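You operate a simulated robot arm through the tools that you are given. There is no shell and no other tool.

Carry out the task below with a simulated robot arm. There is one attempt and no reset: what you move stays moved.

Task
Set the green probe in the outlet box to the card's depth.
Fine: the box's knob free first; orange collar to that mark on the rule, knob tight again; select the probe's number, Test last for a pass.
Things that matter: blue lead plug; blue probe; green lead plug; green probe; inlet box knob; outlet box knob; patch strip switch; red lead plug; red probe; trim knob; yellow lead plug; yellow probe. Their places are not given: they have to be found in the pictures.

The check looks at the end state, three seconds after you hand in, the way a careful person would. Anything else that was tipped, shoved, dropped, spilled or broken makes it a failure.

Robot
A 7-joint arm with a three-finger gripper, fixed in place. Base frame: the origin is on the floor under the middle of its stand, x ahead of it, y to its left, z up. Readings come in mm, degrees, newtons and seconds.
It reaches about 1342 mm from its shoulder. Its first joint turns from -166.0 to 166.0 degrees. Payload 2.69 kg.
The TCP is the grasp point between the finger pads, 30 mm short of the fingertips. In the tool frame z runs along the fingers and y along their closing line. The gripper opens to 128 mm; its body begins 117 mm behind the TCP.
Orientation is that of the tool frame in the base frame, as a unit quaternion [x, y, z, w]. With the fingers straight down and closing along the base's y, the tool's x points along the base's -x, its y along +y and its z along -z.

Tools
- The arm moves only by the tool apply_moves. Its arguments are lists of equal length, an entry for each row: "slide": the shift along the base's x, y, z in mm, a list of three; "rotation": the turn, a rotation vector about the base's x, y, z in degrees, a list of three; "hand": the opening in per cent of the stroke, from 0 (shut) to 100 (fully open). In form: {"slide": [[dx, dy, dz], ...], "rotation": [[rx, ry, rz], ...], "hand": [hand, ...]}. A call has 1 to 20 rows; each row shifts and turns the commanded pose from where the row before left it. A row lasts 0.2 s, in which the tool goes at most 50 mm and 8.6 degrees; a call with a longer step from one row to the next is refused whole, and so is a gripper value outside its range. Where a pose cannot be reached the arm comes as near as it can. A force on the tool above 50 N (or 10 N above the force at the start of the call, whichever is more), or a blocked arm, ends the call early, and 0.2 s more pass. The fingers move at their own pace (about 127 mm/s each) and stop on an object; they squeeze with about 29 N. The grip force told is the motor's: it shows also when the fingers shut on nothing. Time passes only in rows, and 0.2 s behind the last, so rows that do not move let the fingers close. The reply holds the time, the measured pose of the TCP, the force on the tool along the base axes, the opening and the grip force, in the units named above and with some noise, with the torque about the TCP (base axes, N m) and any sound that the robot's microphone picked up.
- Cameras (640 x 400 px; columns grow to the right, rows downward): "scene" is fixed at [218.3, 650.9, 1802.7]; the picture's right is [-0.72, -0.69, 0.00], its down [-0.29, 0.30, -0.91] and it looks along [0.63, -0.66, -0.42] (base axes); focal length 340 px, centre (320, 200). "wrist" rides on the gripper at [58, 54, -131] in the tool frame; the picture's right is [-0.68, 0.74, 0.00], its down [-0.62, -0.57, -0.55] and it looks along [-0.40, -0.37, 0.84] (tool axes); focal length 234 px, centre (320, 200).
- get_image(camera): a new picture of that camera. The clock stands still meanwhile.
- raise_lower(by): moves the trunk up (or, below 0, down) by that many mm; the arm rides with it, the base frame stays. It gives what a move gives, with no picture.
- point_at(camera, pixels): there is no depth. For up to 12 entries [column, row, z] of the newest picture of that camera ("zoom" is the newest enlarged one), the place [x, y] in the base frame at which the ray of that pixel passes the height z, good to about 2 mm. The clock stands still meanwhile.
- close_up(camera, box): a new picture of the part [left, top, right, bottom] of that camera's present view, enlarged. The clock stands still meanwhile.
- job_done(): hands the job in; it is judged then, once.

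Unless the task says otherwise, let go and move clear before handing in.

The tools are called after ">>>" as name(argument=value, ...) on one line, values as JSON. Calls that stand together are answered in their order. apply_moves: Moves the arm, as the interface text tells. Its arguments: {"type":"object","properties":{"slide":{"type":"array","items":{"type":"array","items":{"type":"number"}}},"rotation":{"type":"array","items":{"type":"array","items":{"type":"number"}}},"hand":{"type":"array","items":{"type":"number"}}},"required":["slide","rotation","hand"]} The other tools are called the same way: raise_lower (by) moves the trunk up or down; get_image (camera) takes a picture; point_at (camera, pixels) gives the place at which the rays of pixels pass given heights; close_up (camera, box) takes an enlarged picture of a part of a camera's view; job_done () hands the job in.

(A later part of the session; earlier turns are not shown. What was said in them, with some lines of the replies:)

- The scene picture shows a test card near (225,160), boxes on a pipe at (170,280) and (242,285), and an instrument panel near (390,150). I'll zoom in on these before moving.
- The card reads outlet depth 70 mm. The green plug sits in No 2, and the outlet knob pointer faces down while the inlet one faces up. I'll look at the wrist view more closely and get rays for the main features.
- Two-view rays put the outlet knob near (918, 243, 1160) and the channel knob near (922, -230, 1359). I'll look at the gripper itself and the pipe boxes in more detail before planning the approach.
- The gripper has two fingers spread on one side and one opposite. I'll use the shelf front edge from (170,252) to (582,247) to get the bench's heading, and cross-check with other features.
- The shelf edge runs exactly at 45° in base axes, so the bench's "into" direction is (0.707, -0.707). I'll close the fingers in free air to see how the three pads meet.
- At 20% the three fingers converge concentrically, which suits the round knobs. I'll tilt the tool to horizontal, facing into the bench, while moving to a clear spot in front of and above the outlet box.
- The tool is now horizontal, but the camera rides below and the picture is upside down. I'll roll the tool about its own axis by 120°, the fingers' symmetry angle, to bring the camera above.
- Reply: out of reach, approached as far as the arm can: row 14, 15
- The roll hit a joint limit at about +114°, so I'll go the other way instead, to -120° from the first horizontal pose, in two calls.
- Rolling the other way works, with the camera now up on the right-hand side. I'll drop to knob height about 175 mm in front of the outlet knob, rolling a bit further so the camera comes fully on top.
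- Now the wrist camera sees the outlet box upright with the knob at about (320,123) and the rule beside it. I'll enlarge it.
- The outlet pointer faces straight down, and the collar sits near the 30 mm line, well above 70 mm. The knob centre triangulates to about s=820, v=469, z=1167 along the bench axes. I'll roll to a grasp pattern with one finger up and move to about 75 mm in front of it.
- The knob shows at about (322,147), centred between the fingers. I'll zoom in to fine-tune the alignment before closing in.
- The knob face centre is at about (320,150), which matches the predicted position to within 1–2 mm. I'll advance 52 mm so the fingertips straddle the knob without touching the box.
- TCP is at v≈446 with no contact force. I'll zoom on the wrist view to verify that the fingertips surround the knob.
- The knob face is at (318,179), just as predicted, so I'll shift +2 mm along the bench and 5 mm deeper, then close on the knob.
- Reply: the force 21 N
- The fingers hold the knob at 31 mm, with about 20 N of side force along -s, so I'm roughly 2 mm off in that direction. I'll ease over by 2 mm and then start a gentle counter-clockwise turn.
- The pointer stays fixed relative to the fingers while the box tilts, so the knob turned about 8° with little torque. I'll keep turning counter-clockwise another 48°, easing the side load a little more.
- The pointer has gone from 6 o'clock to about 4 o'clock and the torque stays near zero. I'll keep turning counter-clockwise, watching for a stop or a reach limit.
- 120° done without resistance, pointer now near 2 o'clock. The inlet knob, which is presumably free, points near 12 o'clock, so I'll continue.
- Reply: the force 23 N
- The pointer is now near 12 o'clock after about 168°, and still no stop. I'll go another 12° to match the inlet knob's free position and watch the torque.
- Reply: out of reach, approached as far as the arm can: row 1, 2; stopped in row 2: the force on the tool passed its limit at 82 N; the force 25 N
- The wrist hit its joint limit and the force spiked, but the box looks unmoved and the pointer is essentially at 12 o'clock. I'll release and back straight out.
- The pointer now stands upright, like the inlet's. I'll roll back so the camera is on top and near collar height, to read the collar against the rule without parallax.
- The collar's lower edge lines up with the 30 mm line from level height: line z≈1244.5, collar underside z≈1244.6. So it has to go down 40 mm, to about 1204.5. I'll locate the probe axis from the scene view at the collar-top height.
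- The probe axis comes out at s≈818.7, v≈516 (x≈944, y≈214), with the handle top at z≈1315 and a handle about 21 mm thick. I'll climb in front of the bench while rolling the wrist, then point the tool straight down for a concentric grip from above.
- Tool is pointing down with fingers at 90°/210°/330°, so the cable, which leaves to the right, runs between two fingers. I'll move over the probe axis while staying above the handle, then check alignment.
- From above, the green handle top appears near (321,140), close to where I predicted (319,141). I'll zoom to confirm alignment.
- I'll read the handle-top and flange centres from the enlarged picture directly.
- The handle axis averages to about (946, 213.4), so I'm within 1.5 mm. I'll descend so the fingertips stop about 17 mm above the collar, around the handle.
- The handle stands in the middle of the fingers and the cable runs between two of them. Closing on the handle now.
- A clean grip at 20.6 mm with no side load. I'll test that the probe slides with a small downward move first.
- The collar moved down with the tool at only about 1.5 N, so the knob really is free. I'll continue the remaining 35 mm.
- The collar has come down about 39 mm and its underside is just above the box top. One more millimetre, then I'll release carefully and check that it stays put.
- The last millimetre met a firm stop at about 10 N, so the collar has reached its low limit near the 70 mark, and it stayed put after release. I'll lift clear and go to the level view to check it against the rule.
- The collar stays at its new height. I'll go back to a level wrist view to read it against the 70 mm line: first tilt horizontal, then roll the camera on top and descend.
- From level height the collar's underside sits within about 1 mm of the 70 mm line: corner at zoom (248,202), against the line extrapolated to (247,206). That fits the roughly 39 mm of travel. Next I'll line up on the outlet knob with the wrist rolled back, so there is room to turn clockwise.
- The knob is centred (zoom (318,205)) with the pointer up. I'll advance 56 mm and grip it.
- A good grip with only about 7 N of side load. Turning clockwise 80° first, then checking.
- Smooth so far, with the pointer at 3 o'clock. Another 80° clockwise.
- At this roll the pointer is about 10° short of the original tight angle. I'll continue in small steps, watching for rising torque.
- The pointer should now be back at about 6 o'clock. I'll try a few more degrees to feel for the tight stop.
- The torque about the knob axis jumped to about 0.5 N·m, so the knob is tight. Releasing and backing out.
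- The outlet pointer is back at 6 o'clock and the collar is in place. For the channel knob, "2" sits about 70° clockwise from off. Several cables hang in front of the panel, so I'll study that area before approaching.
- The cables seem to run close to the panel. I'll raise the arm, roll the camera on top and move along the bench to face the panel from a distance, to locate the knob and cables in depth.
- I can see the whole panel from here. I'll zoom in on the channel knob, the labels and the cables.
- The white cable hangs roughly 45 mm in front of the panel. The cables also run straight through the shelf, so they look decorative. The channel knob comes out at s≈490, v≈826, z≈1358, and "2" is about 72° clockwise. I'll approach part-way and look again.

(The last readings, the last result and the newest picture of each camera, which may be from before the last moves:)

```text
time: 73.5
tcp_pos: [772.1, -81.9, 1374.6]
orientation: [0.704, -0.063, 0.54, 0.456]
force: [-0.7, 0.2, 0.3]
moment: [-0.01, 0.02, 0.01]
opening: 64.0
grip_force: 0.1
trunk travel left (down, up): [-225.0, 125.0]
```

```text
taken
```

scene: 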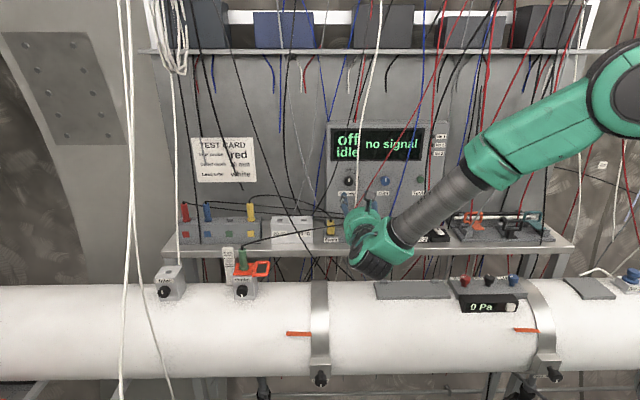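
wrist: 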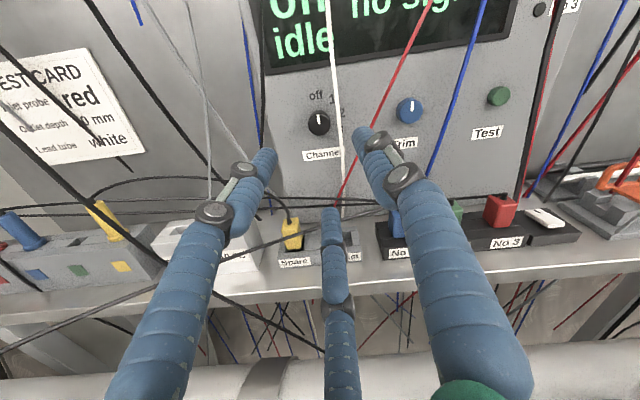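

The probe leads cross below the knob at about v≈702, z≈1291, so the gripper should pass just above them. I'll check knob alignment from this distance.

>>> close_up(camera="wrist", box=[270, 80, 370, 160])

>>> close_up(camera="wrist", box=[240, 160, 480, 300])

>>> close_up(camera="scene", box=[300, 150, 460, 290])

```text
5.00 times, centred on (320, 120) of wrist
```

zoom: 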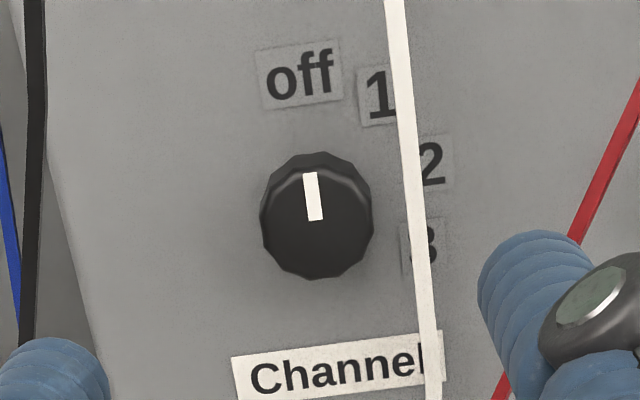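

```text
2.67 times, centred on (360, 230) of wrist
```

zoom: 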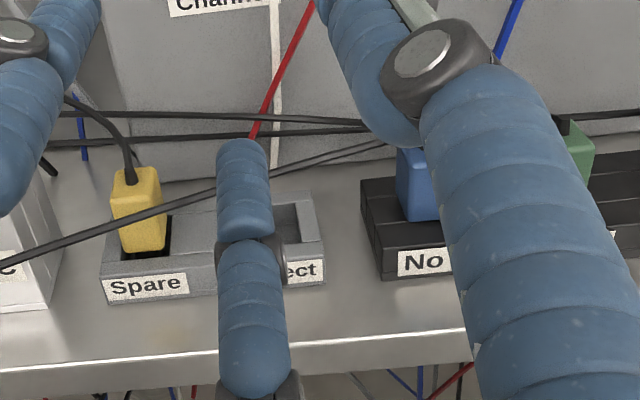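

```text
2.86 times, centred on (380, 220) of scene
```

zoom: 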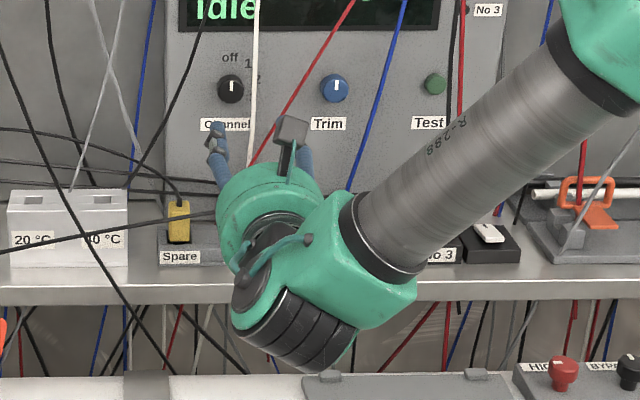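

The knob sits about 17 mm below the tool axis and nearly centred sideways (zoom (317,222)). I'll move to 75 mm in front of it at the right height.

>>> apply_moves(slide=[[17.4, -17.0, -2.85], [17.4, -17.0, -2.85], [17.4, -17.0, -2.85], [17.4, -17.0, -2.85], [17.4, -17.0, -2.85], [17.4, -17.0, -2.85]], rotation=[[0, 0, 0.28], [0, 0, 0], [0, 0, 0], [0, 0, 0], [0, 0, 0], [0, 0, 0]], hand=[50, 50, 50, 50, 50, 50])

>>> get_image(camera="wrist")

>>> close_up(camera="wrist", box=[240, 80, 400, 220])

>>> close_up(camera="scene", box=[300, 150, 460, 290])

```text
time: 75.0
tcp_pos: [876.1, -180.9, 1356.8]
orientation: [0.705, -0.062, 0.542, 0.454]
force: [-0.1, 0.2, -0.3]
moment: [0.0, 0.0, 0.01]
opening: 63.9
grip_force: 0.1
trunk travel left (down, up): [-225.0, 125.0]
```

```text
taken
```

wrist: 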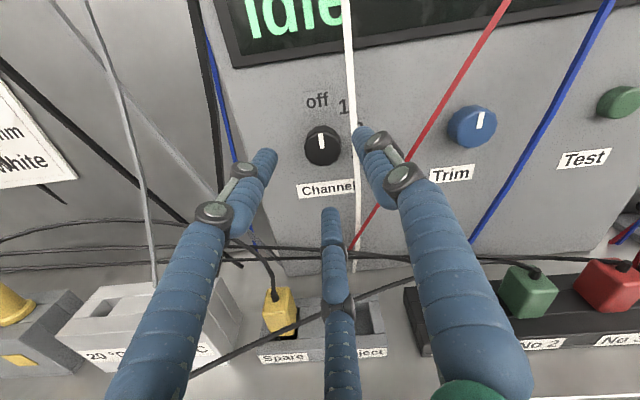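

```text
2.86 times, centred on (320, 150) of wrist
```

zoom: 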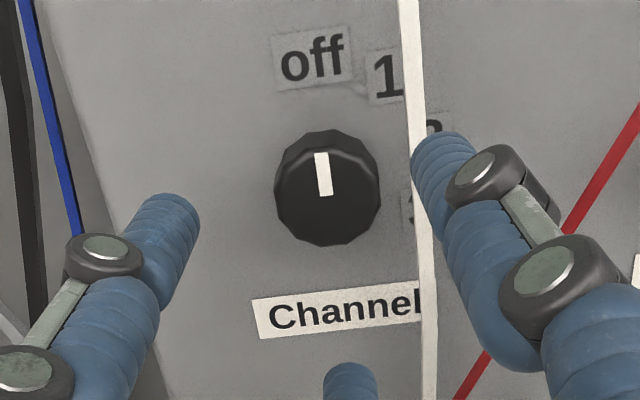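

```text
2.86 times, centred on (380, 220) of scene
```

zoom: 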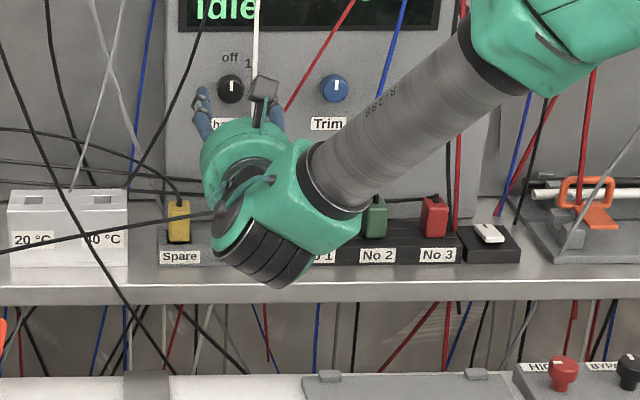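

The knob appears slightly right of axis at zoom (327,198). My triangulations put its face between v=812 and v=826, so I'll advance in smaller steps with a light correction and recheck.

>>> apply_moves(slide=[[3.5, -6.5, 0.7], [5, -5, 0.7], [5, -5, 0.6], [0, 0, 0]], rotation=[[0, 0, 0], [0, 0, 0], [0, 0, 0], [0, 0, 0]], hand=[50, 50, 50, 50])

>>> close_up(camera="wrist", box=[240, 80, 400, 220])

>>> get_image(camera="wrist")

```text
time: 76.0
tcp_pos: [891.2, -197.8, 1358.3]
orientation: [0.704, -0.062, 0.542, 0.454]
force: [0.2, -0.3, 0.0]
moment: [-0.02, 0.03, -0.01]
opening: 64.1
grip_force: 0.0
trunk travel left (down, up): [-225.0, 125.0]
```

```text
2.86 times, centred on (320, 150) of wrist
```

zoom: 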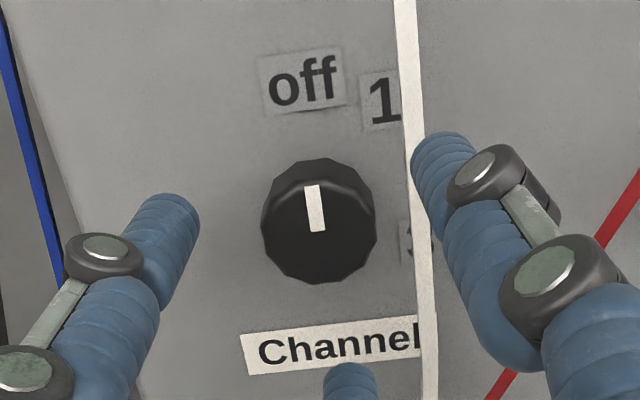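

```text
taken
```

wrist: 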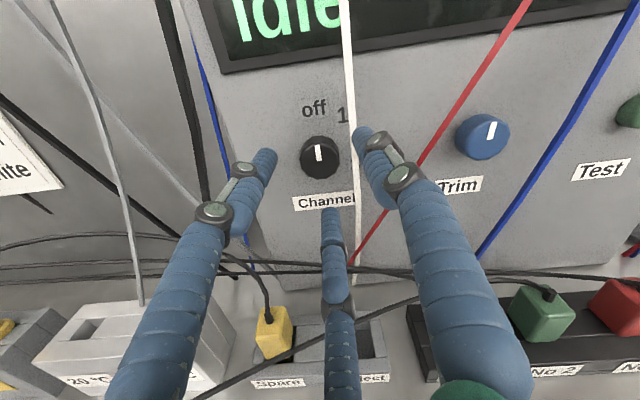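

Now the knob face is at zoom (318,231), and the estimates agree on v≈820, z≈1358.5. I'll check how the right finger and the white cable relate before going further.

>>> close_up(camera="wrist", box=[330, 110, 390, 190])

>>> close_up(camera="scene", box=[320, 150, 400, 220])

```text
5.00 times, centred on (360, 150) of wrist
```

zoom: 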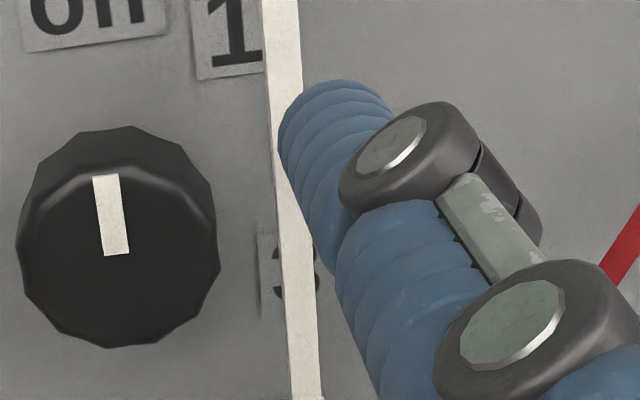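

```text
5.71 times, centred on (360, 185) of scene
```

zoom: 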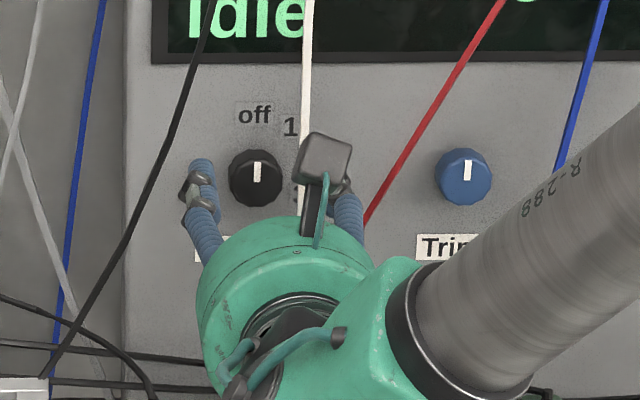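

The finger is just in front of the white cable with no contact force. I'll advance another 20 mm slowly and see whether the cable reacts.

>>> apply_moves(slide=[[3.3, -4.2, 0], [3.5, -3.5, 0], [3.5, -3.5, 0], [3.5, -3.5, 0], [0, 0, 0]], rotation=[[0, 0, 0], [0, 0, 0], [0, 0, 0], [0, 0, 0], [0, 0, 0]], hand=[50, 50, 50, 50, 50])

>>> close_up(camera="wrist", box=[240, 90, 400, 230])

>>> get_image(camera="wrist")

```text
time: 77.2
tcp_pos: [903.2, -213.3, 1358.0]
orientation: [0.705, -0.062, 0.542, 0.454]
force: [0.4, 0.6, -0.2]
moment: [0.01, -0.01, -0.01]
opening: 64.2
grip_force: 0.1
trunk travel left (down, up): [-225.0, 125.0]
```

```text
2.86 times, centred on (320, 160) of wrist
```

zoom: 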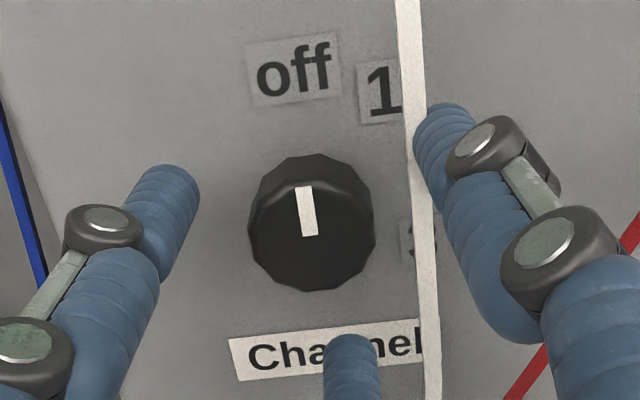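

```text
taken
```

wrist: 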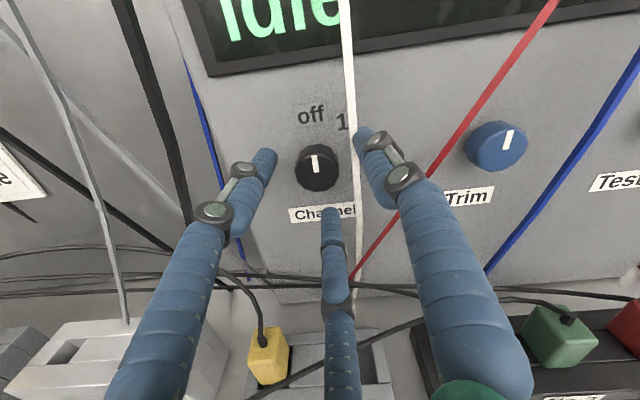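

No force and the cable hasn't moved, so the knob is well inside the fingers' reach. I'll do a final 11 mm advance with +1.8 mm sideways, then close on the knob.

>>> apply_moves(slide=[[4.5, -3.3, 0], [4.5, -3.2, 0], [0, 0, 0]], rotation=[[0, 0, 0], [0, 0, 0], [0, 0, 0]], hand=[50, 50, 50])

>>> apply_moves(slide=[[0, 0, 0], [0, 0, 0], [0, 0, 0]], rotation=[[0, 0, 0], [0, 0, 0], [0, 0, 0]], hand=[10, 10, 10])

>>> close_up(camera="wrist", box=[240, 90, 400, 230])

>>> get_image(camera="scene")

```text
time: 78.0
tcp_pos: [912.2, -219.9, 1359.2]
orientation: [0.705, -0.061, 0.543, 0.452]
force: [-0.3, -0.1, 0.3]
moment: [-0.01, 0.01, -0.01]
opening: 63.8
grip_force: 0.0
trunk travel left (down, up): [-225.0, 125.0]
```

```text
time: 78.8
tcp_pos: [913.3, -220.1, 1360.3]
orientation: [0.704, -0.062, 0.543, 0.453]
force: [2.8, -1.3, 5.2]
moment: [-0.1, -0.07, -0.07]
opening: 33.0
grip_force: 45.3
trunk travel left (down, up): [-225.0, 125.0]
```

```text
2.86 times, centred on (320, 160) of wrist
```

zoom: 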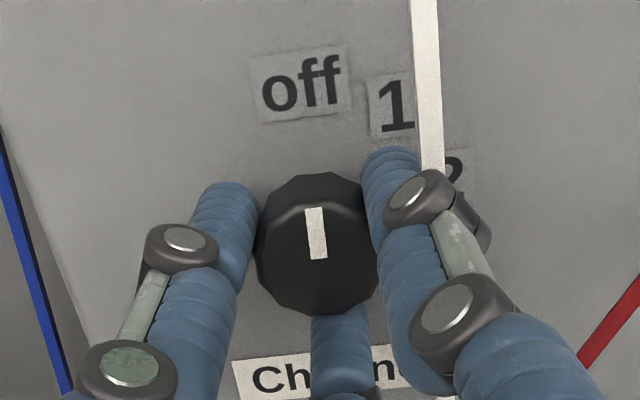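

```text
taken
```

scene: 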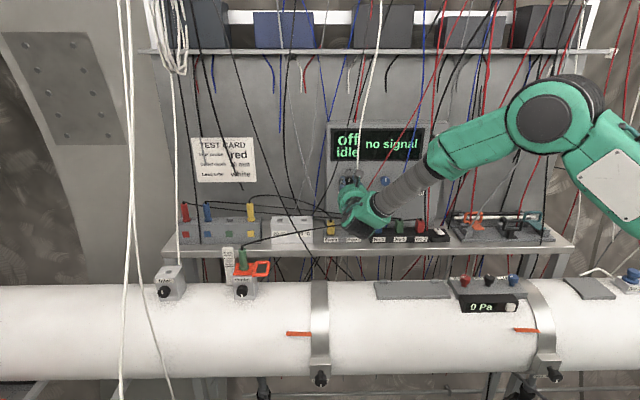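

The knob is gripped at 33 mm with low force, and the white cable is undisturbed. Turning clockwise about 36° first to see the display respond.

>>> apply_moves(slide=[[0, 0, 0], [0, 0, 0], [0, 0, 0], [0, 0, 0], [0, 0, 0], [0, 0, 0]], rotation=[[5.1, -5.1, 0], [5.1, -5.1, 0], [5.1, -5.1, 0], [5.1, -5.1, 0], [5.1, -5.1, 0], [0, 0, 0]], hand=[10, 10, 10, 10, 10, 10])

>>> close_up(camera="wrist", box=[240, 60, 400, 230])

>>> close_up(camera="scene", box=[320, 110, 460, 200])

```text
time: 80.2
tcp_pos: [913.5, -219.9, 1360.8]
orientation: [0.65, -0.277, 0.658, 0.262]
force: [3.8, -4.0, 17.0]
moment: [-0.25, -0.31, -0.19]
opening: 33.1
grip_force: 45.4
trunk travel left (down, up): [-225.0, 125.0]
```

```text
2.35 times, centred on (320, 145) of wrist
```

zoom: 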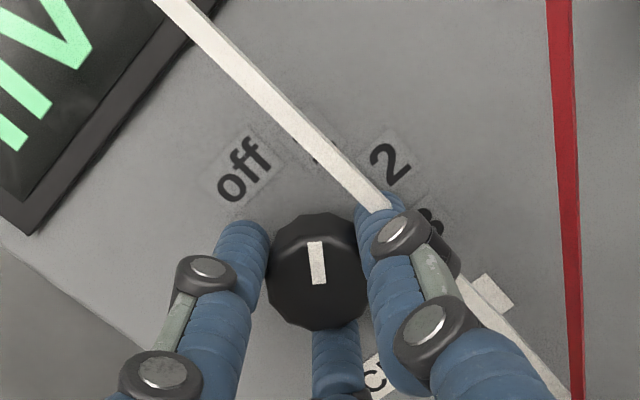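

```text
4.44 times, centred on (390, 155) of scene
```

zoom: 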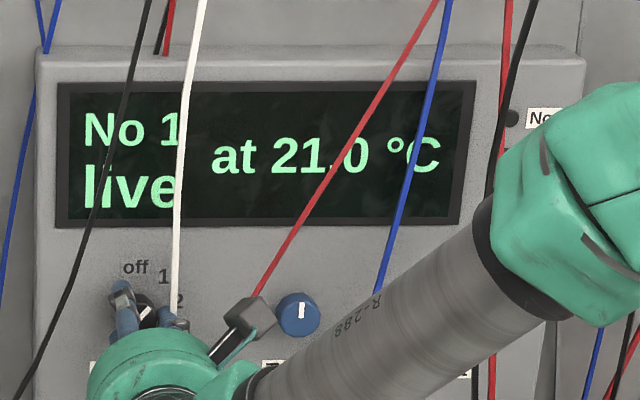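

The display now reads "No 1 live at 21.0 °C". Another 36° should select No 2, and I'll nudge up 1 mm to relax the 17 N vertical load.

>>> apply_moves(slide=[[0, 0, 1], [0, 0, 0], [0, 0, 0], [0, 0, 0], [0, 0, 0], [0, 0, 0]], rotation=[[5.0, -5.0, 0], [5.0, -5.0, 0], [5.0, -5.0, 0], [5.0, -5.0, 0], [5.0, -5.0, 0], [0, 0, 0]], hand=[10, 10, 10, 10, 10, 10])

>>> close_up(camera="wrist", box=[240, 60, 400, 230])

>>> close_up(camera="scene", box=[320, 110, 460, 200])

```text
time: 81.5
tcp_pos: [912.1, -218.6, 1360.8]
orientation: [0.535, -0.462, 0.706, 0.051]
force: [7.4, -3.2, 8.1]
moment: [0.01, -0.05, 0.15]
opening: 32.9
grip_force: 45.0
trunk travel left (down, up): [-225.0, 125.0]
```

```text
2.35 times, centred on (320, 145) of wrist
```

zoom: 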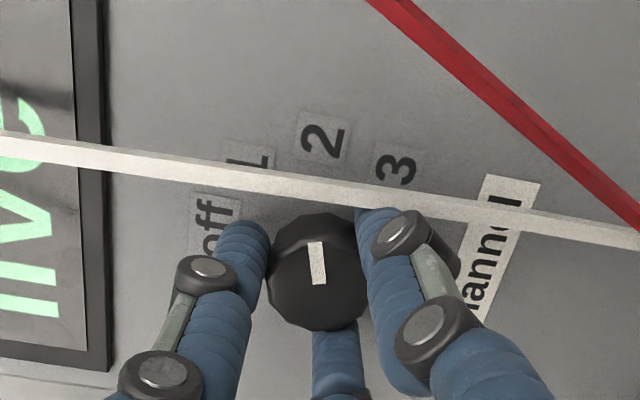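

```text
4.44 times, centred on (390, 155) of scene
```

zoom: 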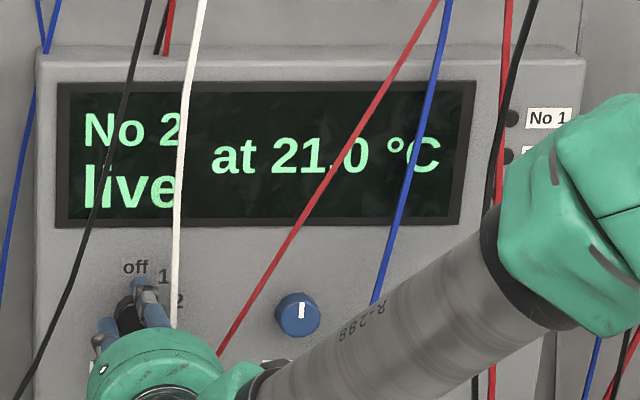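

Display reads "No 2 live at 21.0 °C" and the pointer aims at the 2. I'll open, back straight out, and roll the camera back on top while moving along toward the Test button.

>>> apply_moves(slide=[[0, 0, 0], [0, 0, 0], [-7, 7, 0], [-14, 14, 0], [-20, 20, 0], [-30, 30, 0]], rotation=[[0, 0, 0], [0, 0, 0], [0, 0, 0], [0, 0, 0], [0, 0, 0], [0, 0, 0]], hand=[50, 50, 50, 50, 50, 50])

>>> apply_moves(slide=[[-18, -18, 0], [-18, -18, 0], [-18, -18, 0], [-18, -18, 0], [-18, -18, 0], [-18, -18, 0], [-18, -18, 0], [-18, -18, 0], [-18, -18, 0], [-18, -18, 0]], rotation=[[-5.1, 5.1, 0], [-5.1, 5.1, 0], [-5.1, 5.1, 0], [-5.1, 5.1, 0], [-5.1, 5.1, 0], [-5.1, 5.1, 0], [-5.1, 5.1, 0], [-5.1, 5.1, 0], [-5.1, 5.1, 0], [-5.1, 5.1, 0]], hand=[0, 0, 0, 0, 0, 0, 0, 0, 0, 0])

>>> get_image(camera="wrist")

>>> get_image(camera="scene")

>>> close_up(camera="scene", box=[320, 110, 460, 200])

```text
time: 83.0
tcp_pos: [841.2, -148.1, 1361.0]
orientation: [0.535, -0.462, 0.706, 0.051]
force: [0.8, -0.7, 0.1]
moment: [0.04, 0.01, 0.01]
opening: 63.9
grip_force: 0.1
trunk travel left (down, up): [-225.0, 125.0]
```

```text
time: 85.2
tcp_pos: [662.3, -328.9, 1361.5]
orientation: [0.705, -0.057, 0.539, 0.457]
force: [0.3, 0.5, 0.3]
moment: [-0.01, -0.03, 0.03]
opening: 2.0
grip_force: 29.2
trunk travel left (down, up): [-225.0, 125.0]
```

```text
taken
```

wrist: 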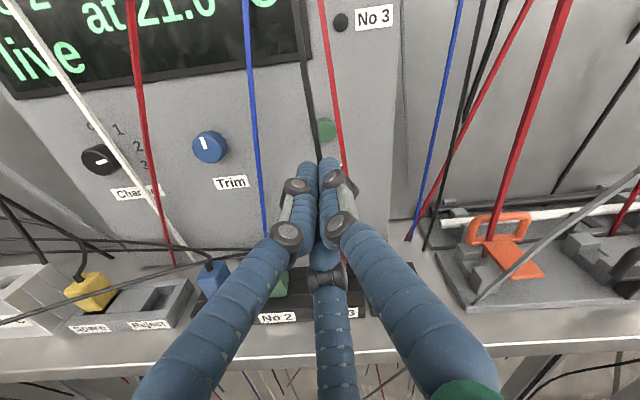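

```text
taken
```

scene: 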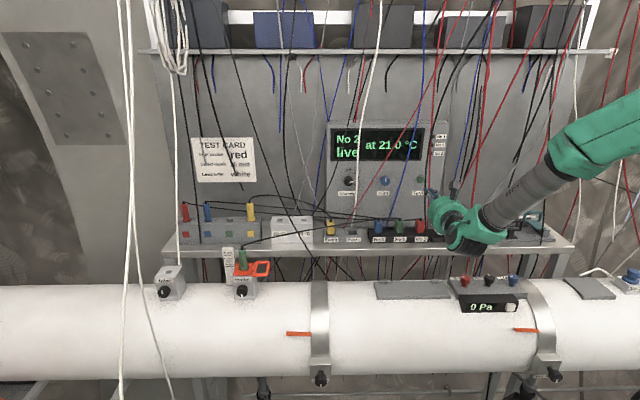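

```text
4.44 times, centred on (390, 155) of scene
```

zoom: 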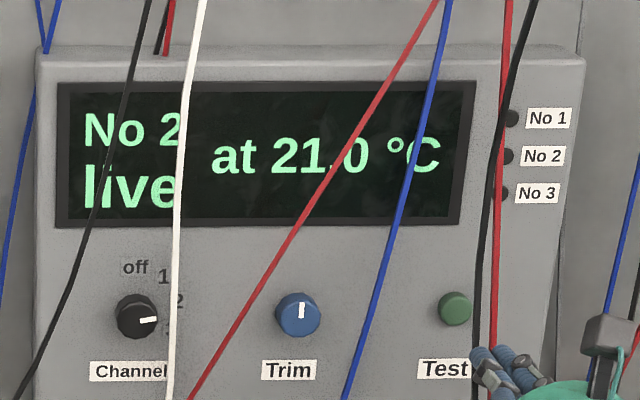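

"No 2 live" is steady and the channel pointer rests on 2. The Test button is at about (326,130) in the wrist view, with my fingers closed below it. Zooming for alignment.

>>> close_up(camera="wrist", box=[270, 90, 390, 190])

>>> point_at(camera="wrist", pixels=[[326, 130, 1361], [326, 130, 1350]])

```text
4.00 times, centred on (330, 140) of wrist
```

zoom: 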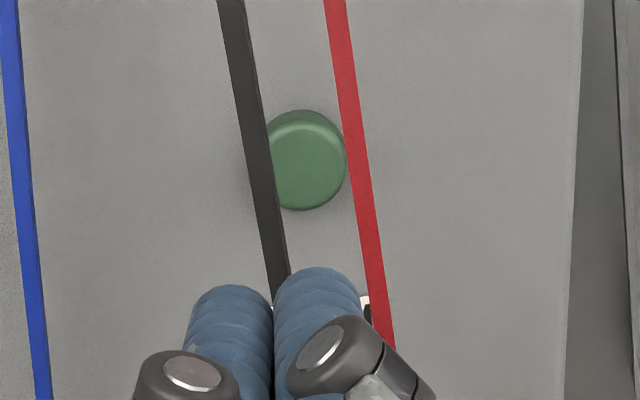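

```text
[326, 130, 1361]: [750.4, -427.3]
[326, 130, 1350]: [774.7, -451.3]
```

The button centre at (326,131) is about 7 mm to the right and 2 mm above my axis. I'll align and bring the closed fingertips to about 15 mm short of it.

>>> apply_moves(slide=[[10.1, -12.2, 0.35], [10.1, -12.2, 0.35], [10.1, -12.2, 0.35], [10.1, -12.2, 0.35], [10.1, -12.2, 0.35], [0, 0, 0]], rotation=[[0, 0, 0], [0, 0, 0], [0, 0, 0], [0, 0, 0], [0, 0, 0], [0, 0, 0]], hand=[0, 0, 0, 0, 0, 0])

>>> get_image(camera="wrist")

>>> close_up(camera="wrist", box=[260, 90, 380, 190])

>>> close_up(camera="scene", box=[380, 150, 460, 220])

```text
time: 86.5
tcp_pos: [712.4, -389.9, 1361.7]
orientation: [0.705, -0.058, 0.54, 0.456]
force: [-0.5, 0.2, 1.2]
moment: [-0.01, -0.01, -0.01]
opening: 2.0
grip_force: 29.3
trunk travel left (down, up): [-225.0, 125.0]
```

```text
taken
```

wrist: 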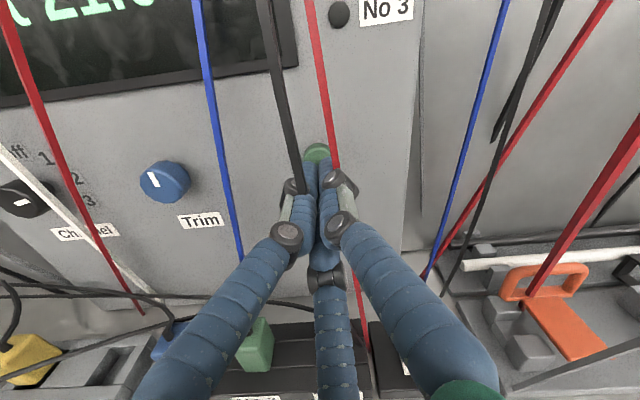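

```text
4.00 times, centred on (320, 140) of wrist
```

zoom: 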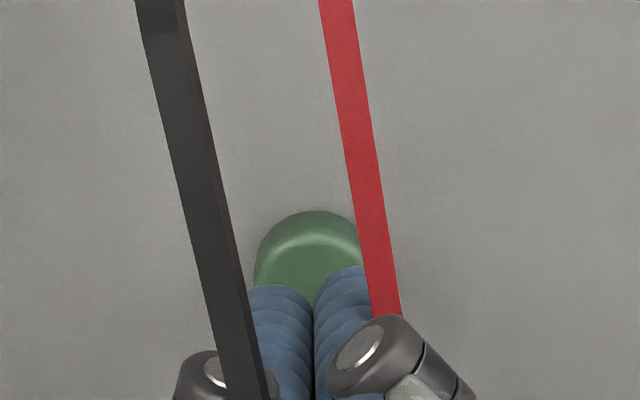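

```text
5.71 times, centred on (420, 185) of scene
```

zoom: 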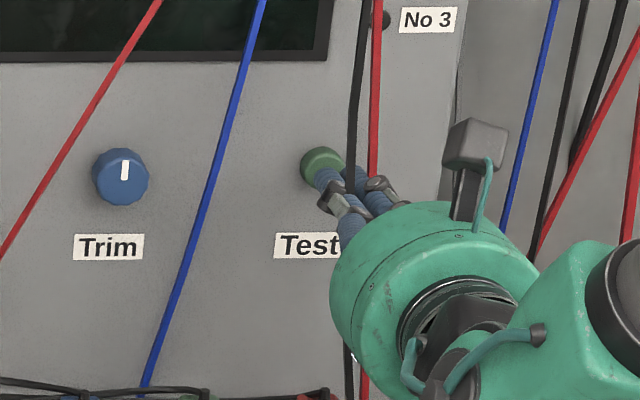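

The fingertips are lined up with the button. Pressing in gently now with 3 mm steps, watching force and sound.

>>> apply_moves(slide=[[2.12, -2.12, 0], [2.12, -2.12, 0], [2.12, -2.12, 0], [0, 0, 0]], rotation=[[0, 0, 0], [0, 0, 0], [0, 0, 0], [0, 0, 0]], hand=[0, 0, 0, 0])

>>> apply_moves(slide=[[1.4, -1.4, 0], [1.4, -1.4, 0], [0, 0, 0]], rotation=[[0, 0, 0], [0, 0, 0], [0, 0, 0]], hand=[0, 0, 0])

>>> close_up(camera="wrist", box=[260, 90, 380, 190])

>>> close_up(camera="scene", box=[320, 110, 460, 200])

```text
time: 87.5
tcp_pos: [716.8, -395.3, 1362.2]
orientation: [0.705, -0.058, 0.539, 0.457]
force: [0.4, -0.4, 0.5]
moment: [-0.01, 0.03, 0.01]
opening: 2.3
grip_force: 28.8
trunk travel left (down, up): [-225.0, 125.0]
```

```text
time: 88.3
tcp_pos: [721.6, -397.5, 1360.9]
orientation: [0.705, -0.058, 0.54, 0.457]
force: [0.5, 0.6, 0.5]
moment: [0.05, -0.01, 0.04]
opening: 2.2
grip_force: 29.0
trunk travel left (down, up): [-225.0, 125.0]
```

```text
4.00 times, centred on (320, 140) of wrist
```

zoom: 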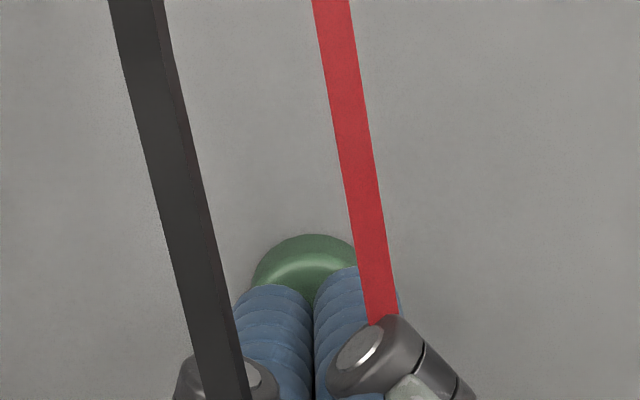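

```text
4.44 times, centred on (390, 155) of scene
```

zoom: 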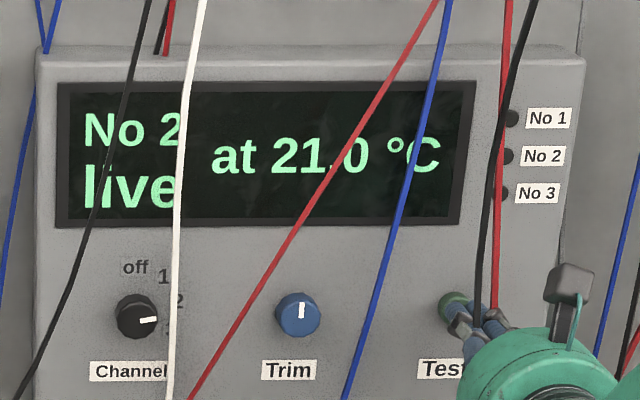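

Still no contact at v≈791, so I'm continuing in small steps.

>>> apply_moves(slide=[[1.4, -1.4, 0], [1.4, -1.4, 0], [0, 0, 0]], rotation=[[0, 0, 0], [0, 0, 0], [0, 0, 0]], hand=[0, 0, 0])

>>> apply_moves(slide=[[1.4, -1.4, 0], [1.4, -1.4, 0], [0, 0, 0]], rotation=[[0, 0, 0], [0, 0, 0], [0, 0, 0]], hand=[0, 0, 0])

>>> close_up(camera="scene", box=[320, 110, 460, 200])

>>> close_up(camera="wrist", box=[260, 90, 380, 190])

```text
time: 89.2
tcp_pos: [725.1, -400.7, 1362.9]
orientation: [0.705, -0.058, 0.54, 0.456]
force: [0.6, 0.7, -1.9]
moment: [0.0, 0.01, 0.02]
opening: 1.9
grip_force: 29.1
trunk travel left (down, up): [-225.0, 125.0]
```

```text
time: 90.0
tcp_pos: [727.8, -403.1, 1361.4]
orientation: [0.705, -0.059, 0.539, 0.457]
force: [-0.5, 0.5, 0.0]
moment: [0.03, -0.03, 0.0]
opening: 1.9
grip_force: 28.7
trunk travel left (down, up): [-225.0, 125.0]
```

```text
4.44 times, centred on (390, 155) of scene
```

zoom: 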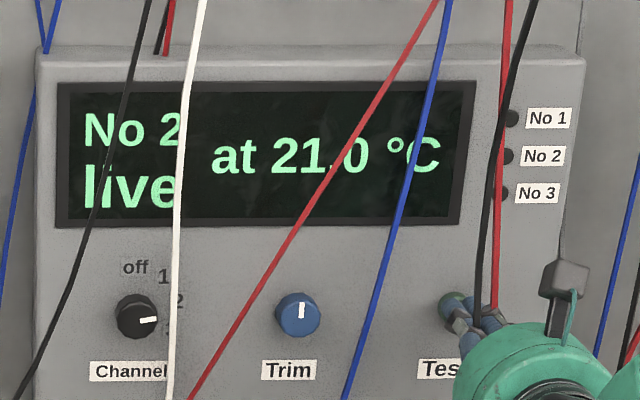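

```text
4.00 times, centred on (320, 140) of wrist
```

zoom: 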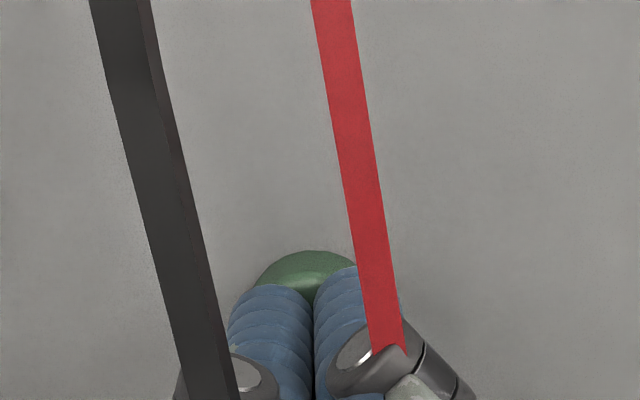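

No contact yet at v≈800. The visible part of the button keeps shrinking behind the fingertips, so I'll keep going.

>>> apply_moves(slide=[[1.4, -1.4, 0], [1.4, -1.4, 0], [0, 0, 0]], rotation=[[0, 0, 0], [0, 0, 0], [0, 0, 0]], hand=[0, 0, 0])

>>> close_up(camera="scene", box=[320, 110, 460, 200])

>>> close_up(camera="wrist", box=[260, 90, 380, 190])

```text
time: 90.8
tcp_pos: [728.8, -406.0, 1361.3]
orientation: [0.705, -0.058, 0.539, 0.456]
force: [-1.1, 0.7, -1.3]
moment: [0.04, 0.05, -0.02]
opening: 2.2
grip_force: 31.6
trunk travel left (down, up): [-225.0, 125.0]
```

```text
4.44 times, centred on (390, 155) of scene
```

zoom: 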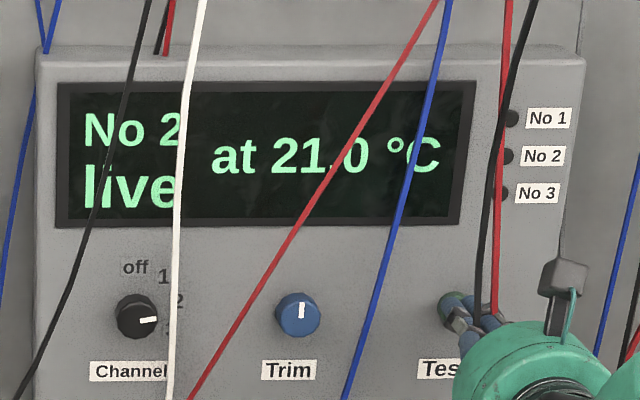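

```text
4.00 times, centred on (320, 140) of wrist
```

zoom: 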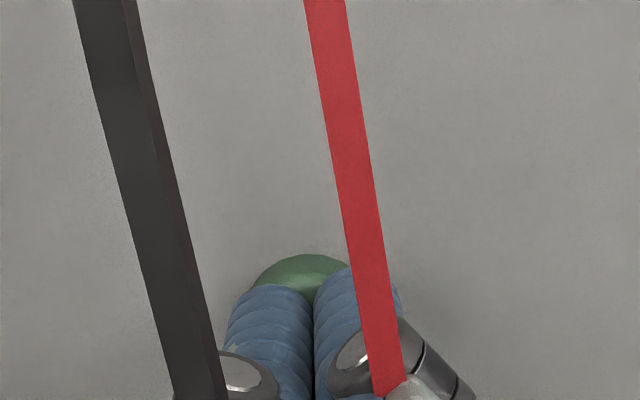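

A slight push-back of about 1.3 N suggests first contact. Pressing on a little further.

>>> apply_moves(slide=[[1.4, -1.4, 0], [1.4, -1.4, 0], [0, 0, 0]], rotation=[[0, 0, 0], [0, 0, 0], [0, 0, 0]], hand=[0, 0, 0])

>>> close_up(camera="scene", box=[320, 110, 460, 200])

```text
time: 91.5
tcp_pos: [731.3, -408.8, 1362.0]
orientation: [0.705, -0.057, 0.54, 0.456]
force: [-11.7, 11.2, -0.9]
moment: [0.03, 0.07, 0.07]
opening: 5.9
grip_force: 31.5
trunk travel left (down, up): [-225.0, 125.0]
heard: click
```

```text
4.44 times, centred on (390, 155) of scene
```

zoom: 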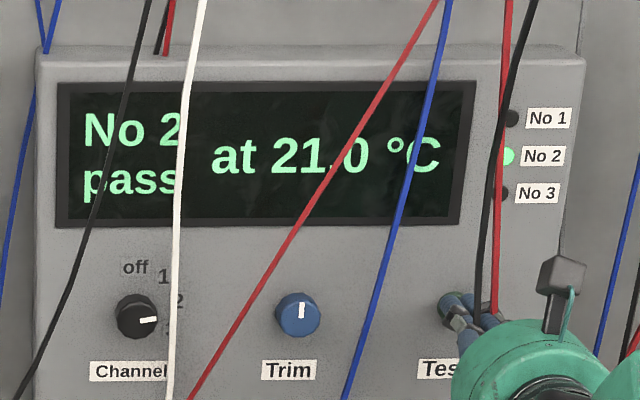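

A click was heard and the display reads "No 2 pass" with the No 2 lamp lit. I'll back straight off the button and move clear.

>>> apply_moves(slide=[[-5, 5, 0], [-15, 15, 0], [-25, 25, 0], [-30, 30, 3], [-30, 30, 5], [-30, 30, 5], [-30, 30, 5], [-30, 30, 5], [-30, 30, 5]], rotation=[[0, 0, 0], [0, 0, 0], [0, 0, 0], [0, 0, 0], [0, 0, 0], [0, 0, 0], [0, 0, 0], [0, 0, 0], [0, 0, 0]], hand=[0, 0, 0, 0, 0, 20, 20, 20, 20])

>>> get_image(camera="scene")

>>> close_up(camera="scene", box=[320, 110, 460, 200])

>>> close_up(camera="scene", box=[190, 230, 290, 310])

>>> close_up(camera="scene", box=[310, 190, 470, 290])

>>> get_image(camera="wrist")

```text
time: 93.5
tcp_pos: [506.6, -184.2, 1388.1]
orientation: [0.705, -0.059, 0.54, 0.456]
force: [0.4, 0.0, 0.0]
moment: [-0.01, 0.03, 0.01]
opening: 25.8
grip_force: 0.2
trunk travel left (down, up): [-225.0, 125.0]
```

```text
taken
```

scene: 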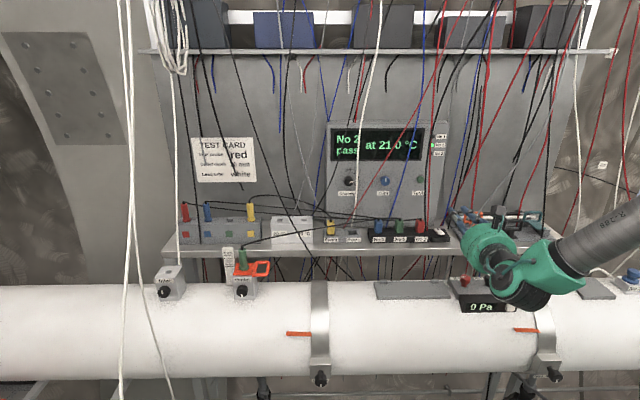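

```text
4.44 times, centred on (390, 155) of scene
```

zoom: 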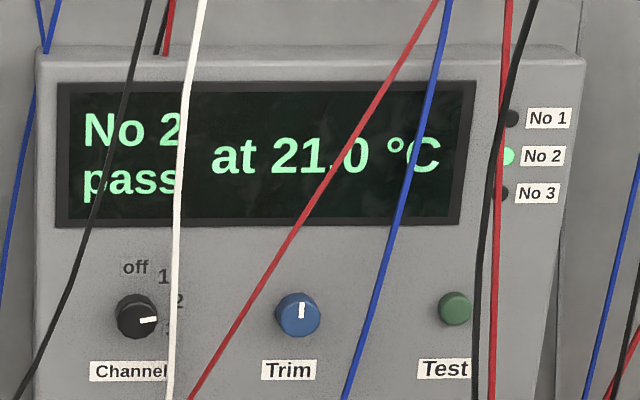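

```text
5.00 times, centred on (240, 270) of scene
```

zoom: 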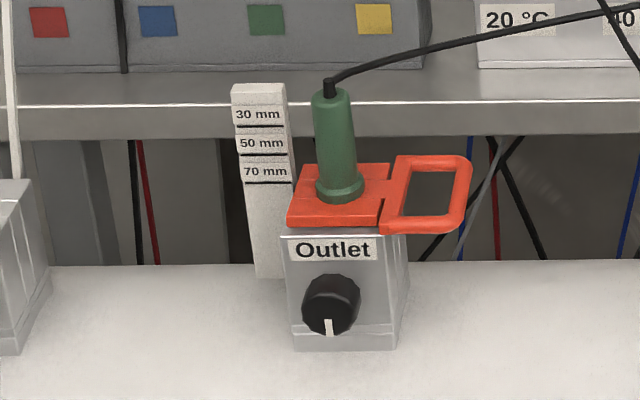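

```text
4.00 times, centred on (390, 240) of scene
```

zoom: 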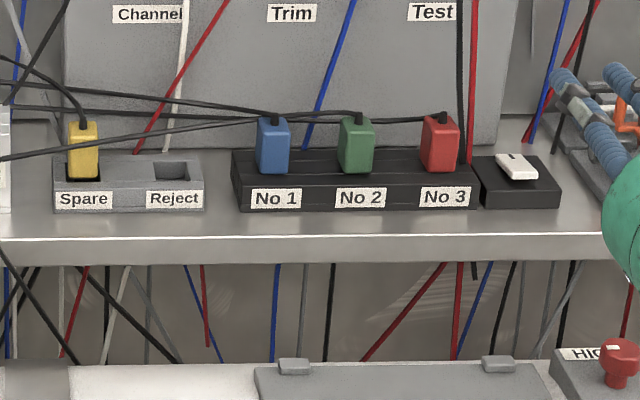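

```text
taken
```

wrist: 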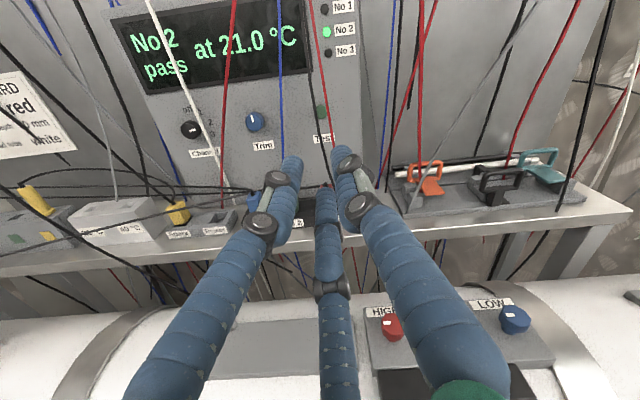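

The display holds "No 2 pass" with the No 2 lamp lit. The collar sits at the 70 mm mark and the outlet pointer is back at 6 o'clock. Plugs, switch, trim and inlet all look untouched, and the arm is clear with zero force, so I'm handing in.

>>> job_done()

```text
The job is handed in.
```

The green probe in the outlet box is set to the card's 70 mm depth, and channel No 2 tested as a pass. I handed the job in without having seen the check's verdict.

- **Depth:** the collar's underside reads about 69 to 70 mm on the rule. My closest level view put it roughly 1 mm above the 70 mm line. On the last millimetre down it met firm resistance of about 10 N, and I did not push past that.
- **Outlet knob:** I turned it about 170° counter-clockwise to free the probe, then back clockwise until the torque rose. The pointer is at 6 o'clock again, as it started.
- **Channel and Test:** the green lead is in socket No 2, so I turned Channel to 2 and pressed Test last. A click was heard, and the display shows "No 2 pass at 21.0 °C" with the No 2 lamp lit.
- **Force spike:** while freeing the knob the wrist hit its joint limit and the force on the tool reached 82 N. The box did not visibly move and I saw no damage.

In the final pictures the plugs, strip switch, trim knob and inlet knob looked as they did at the start. The arm was clear and unloaded when I handed in.
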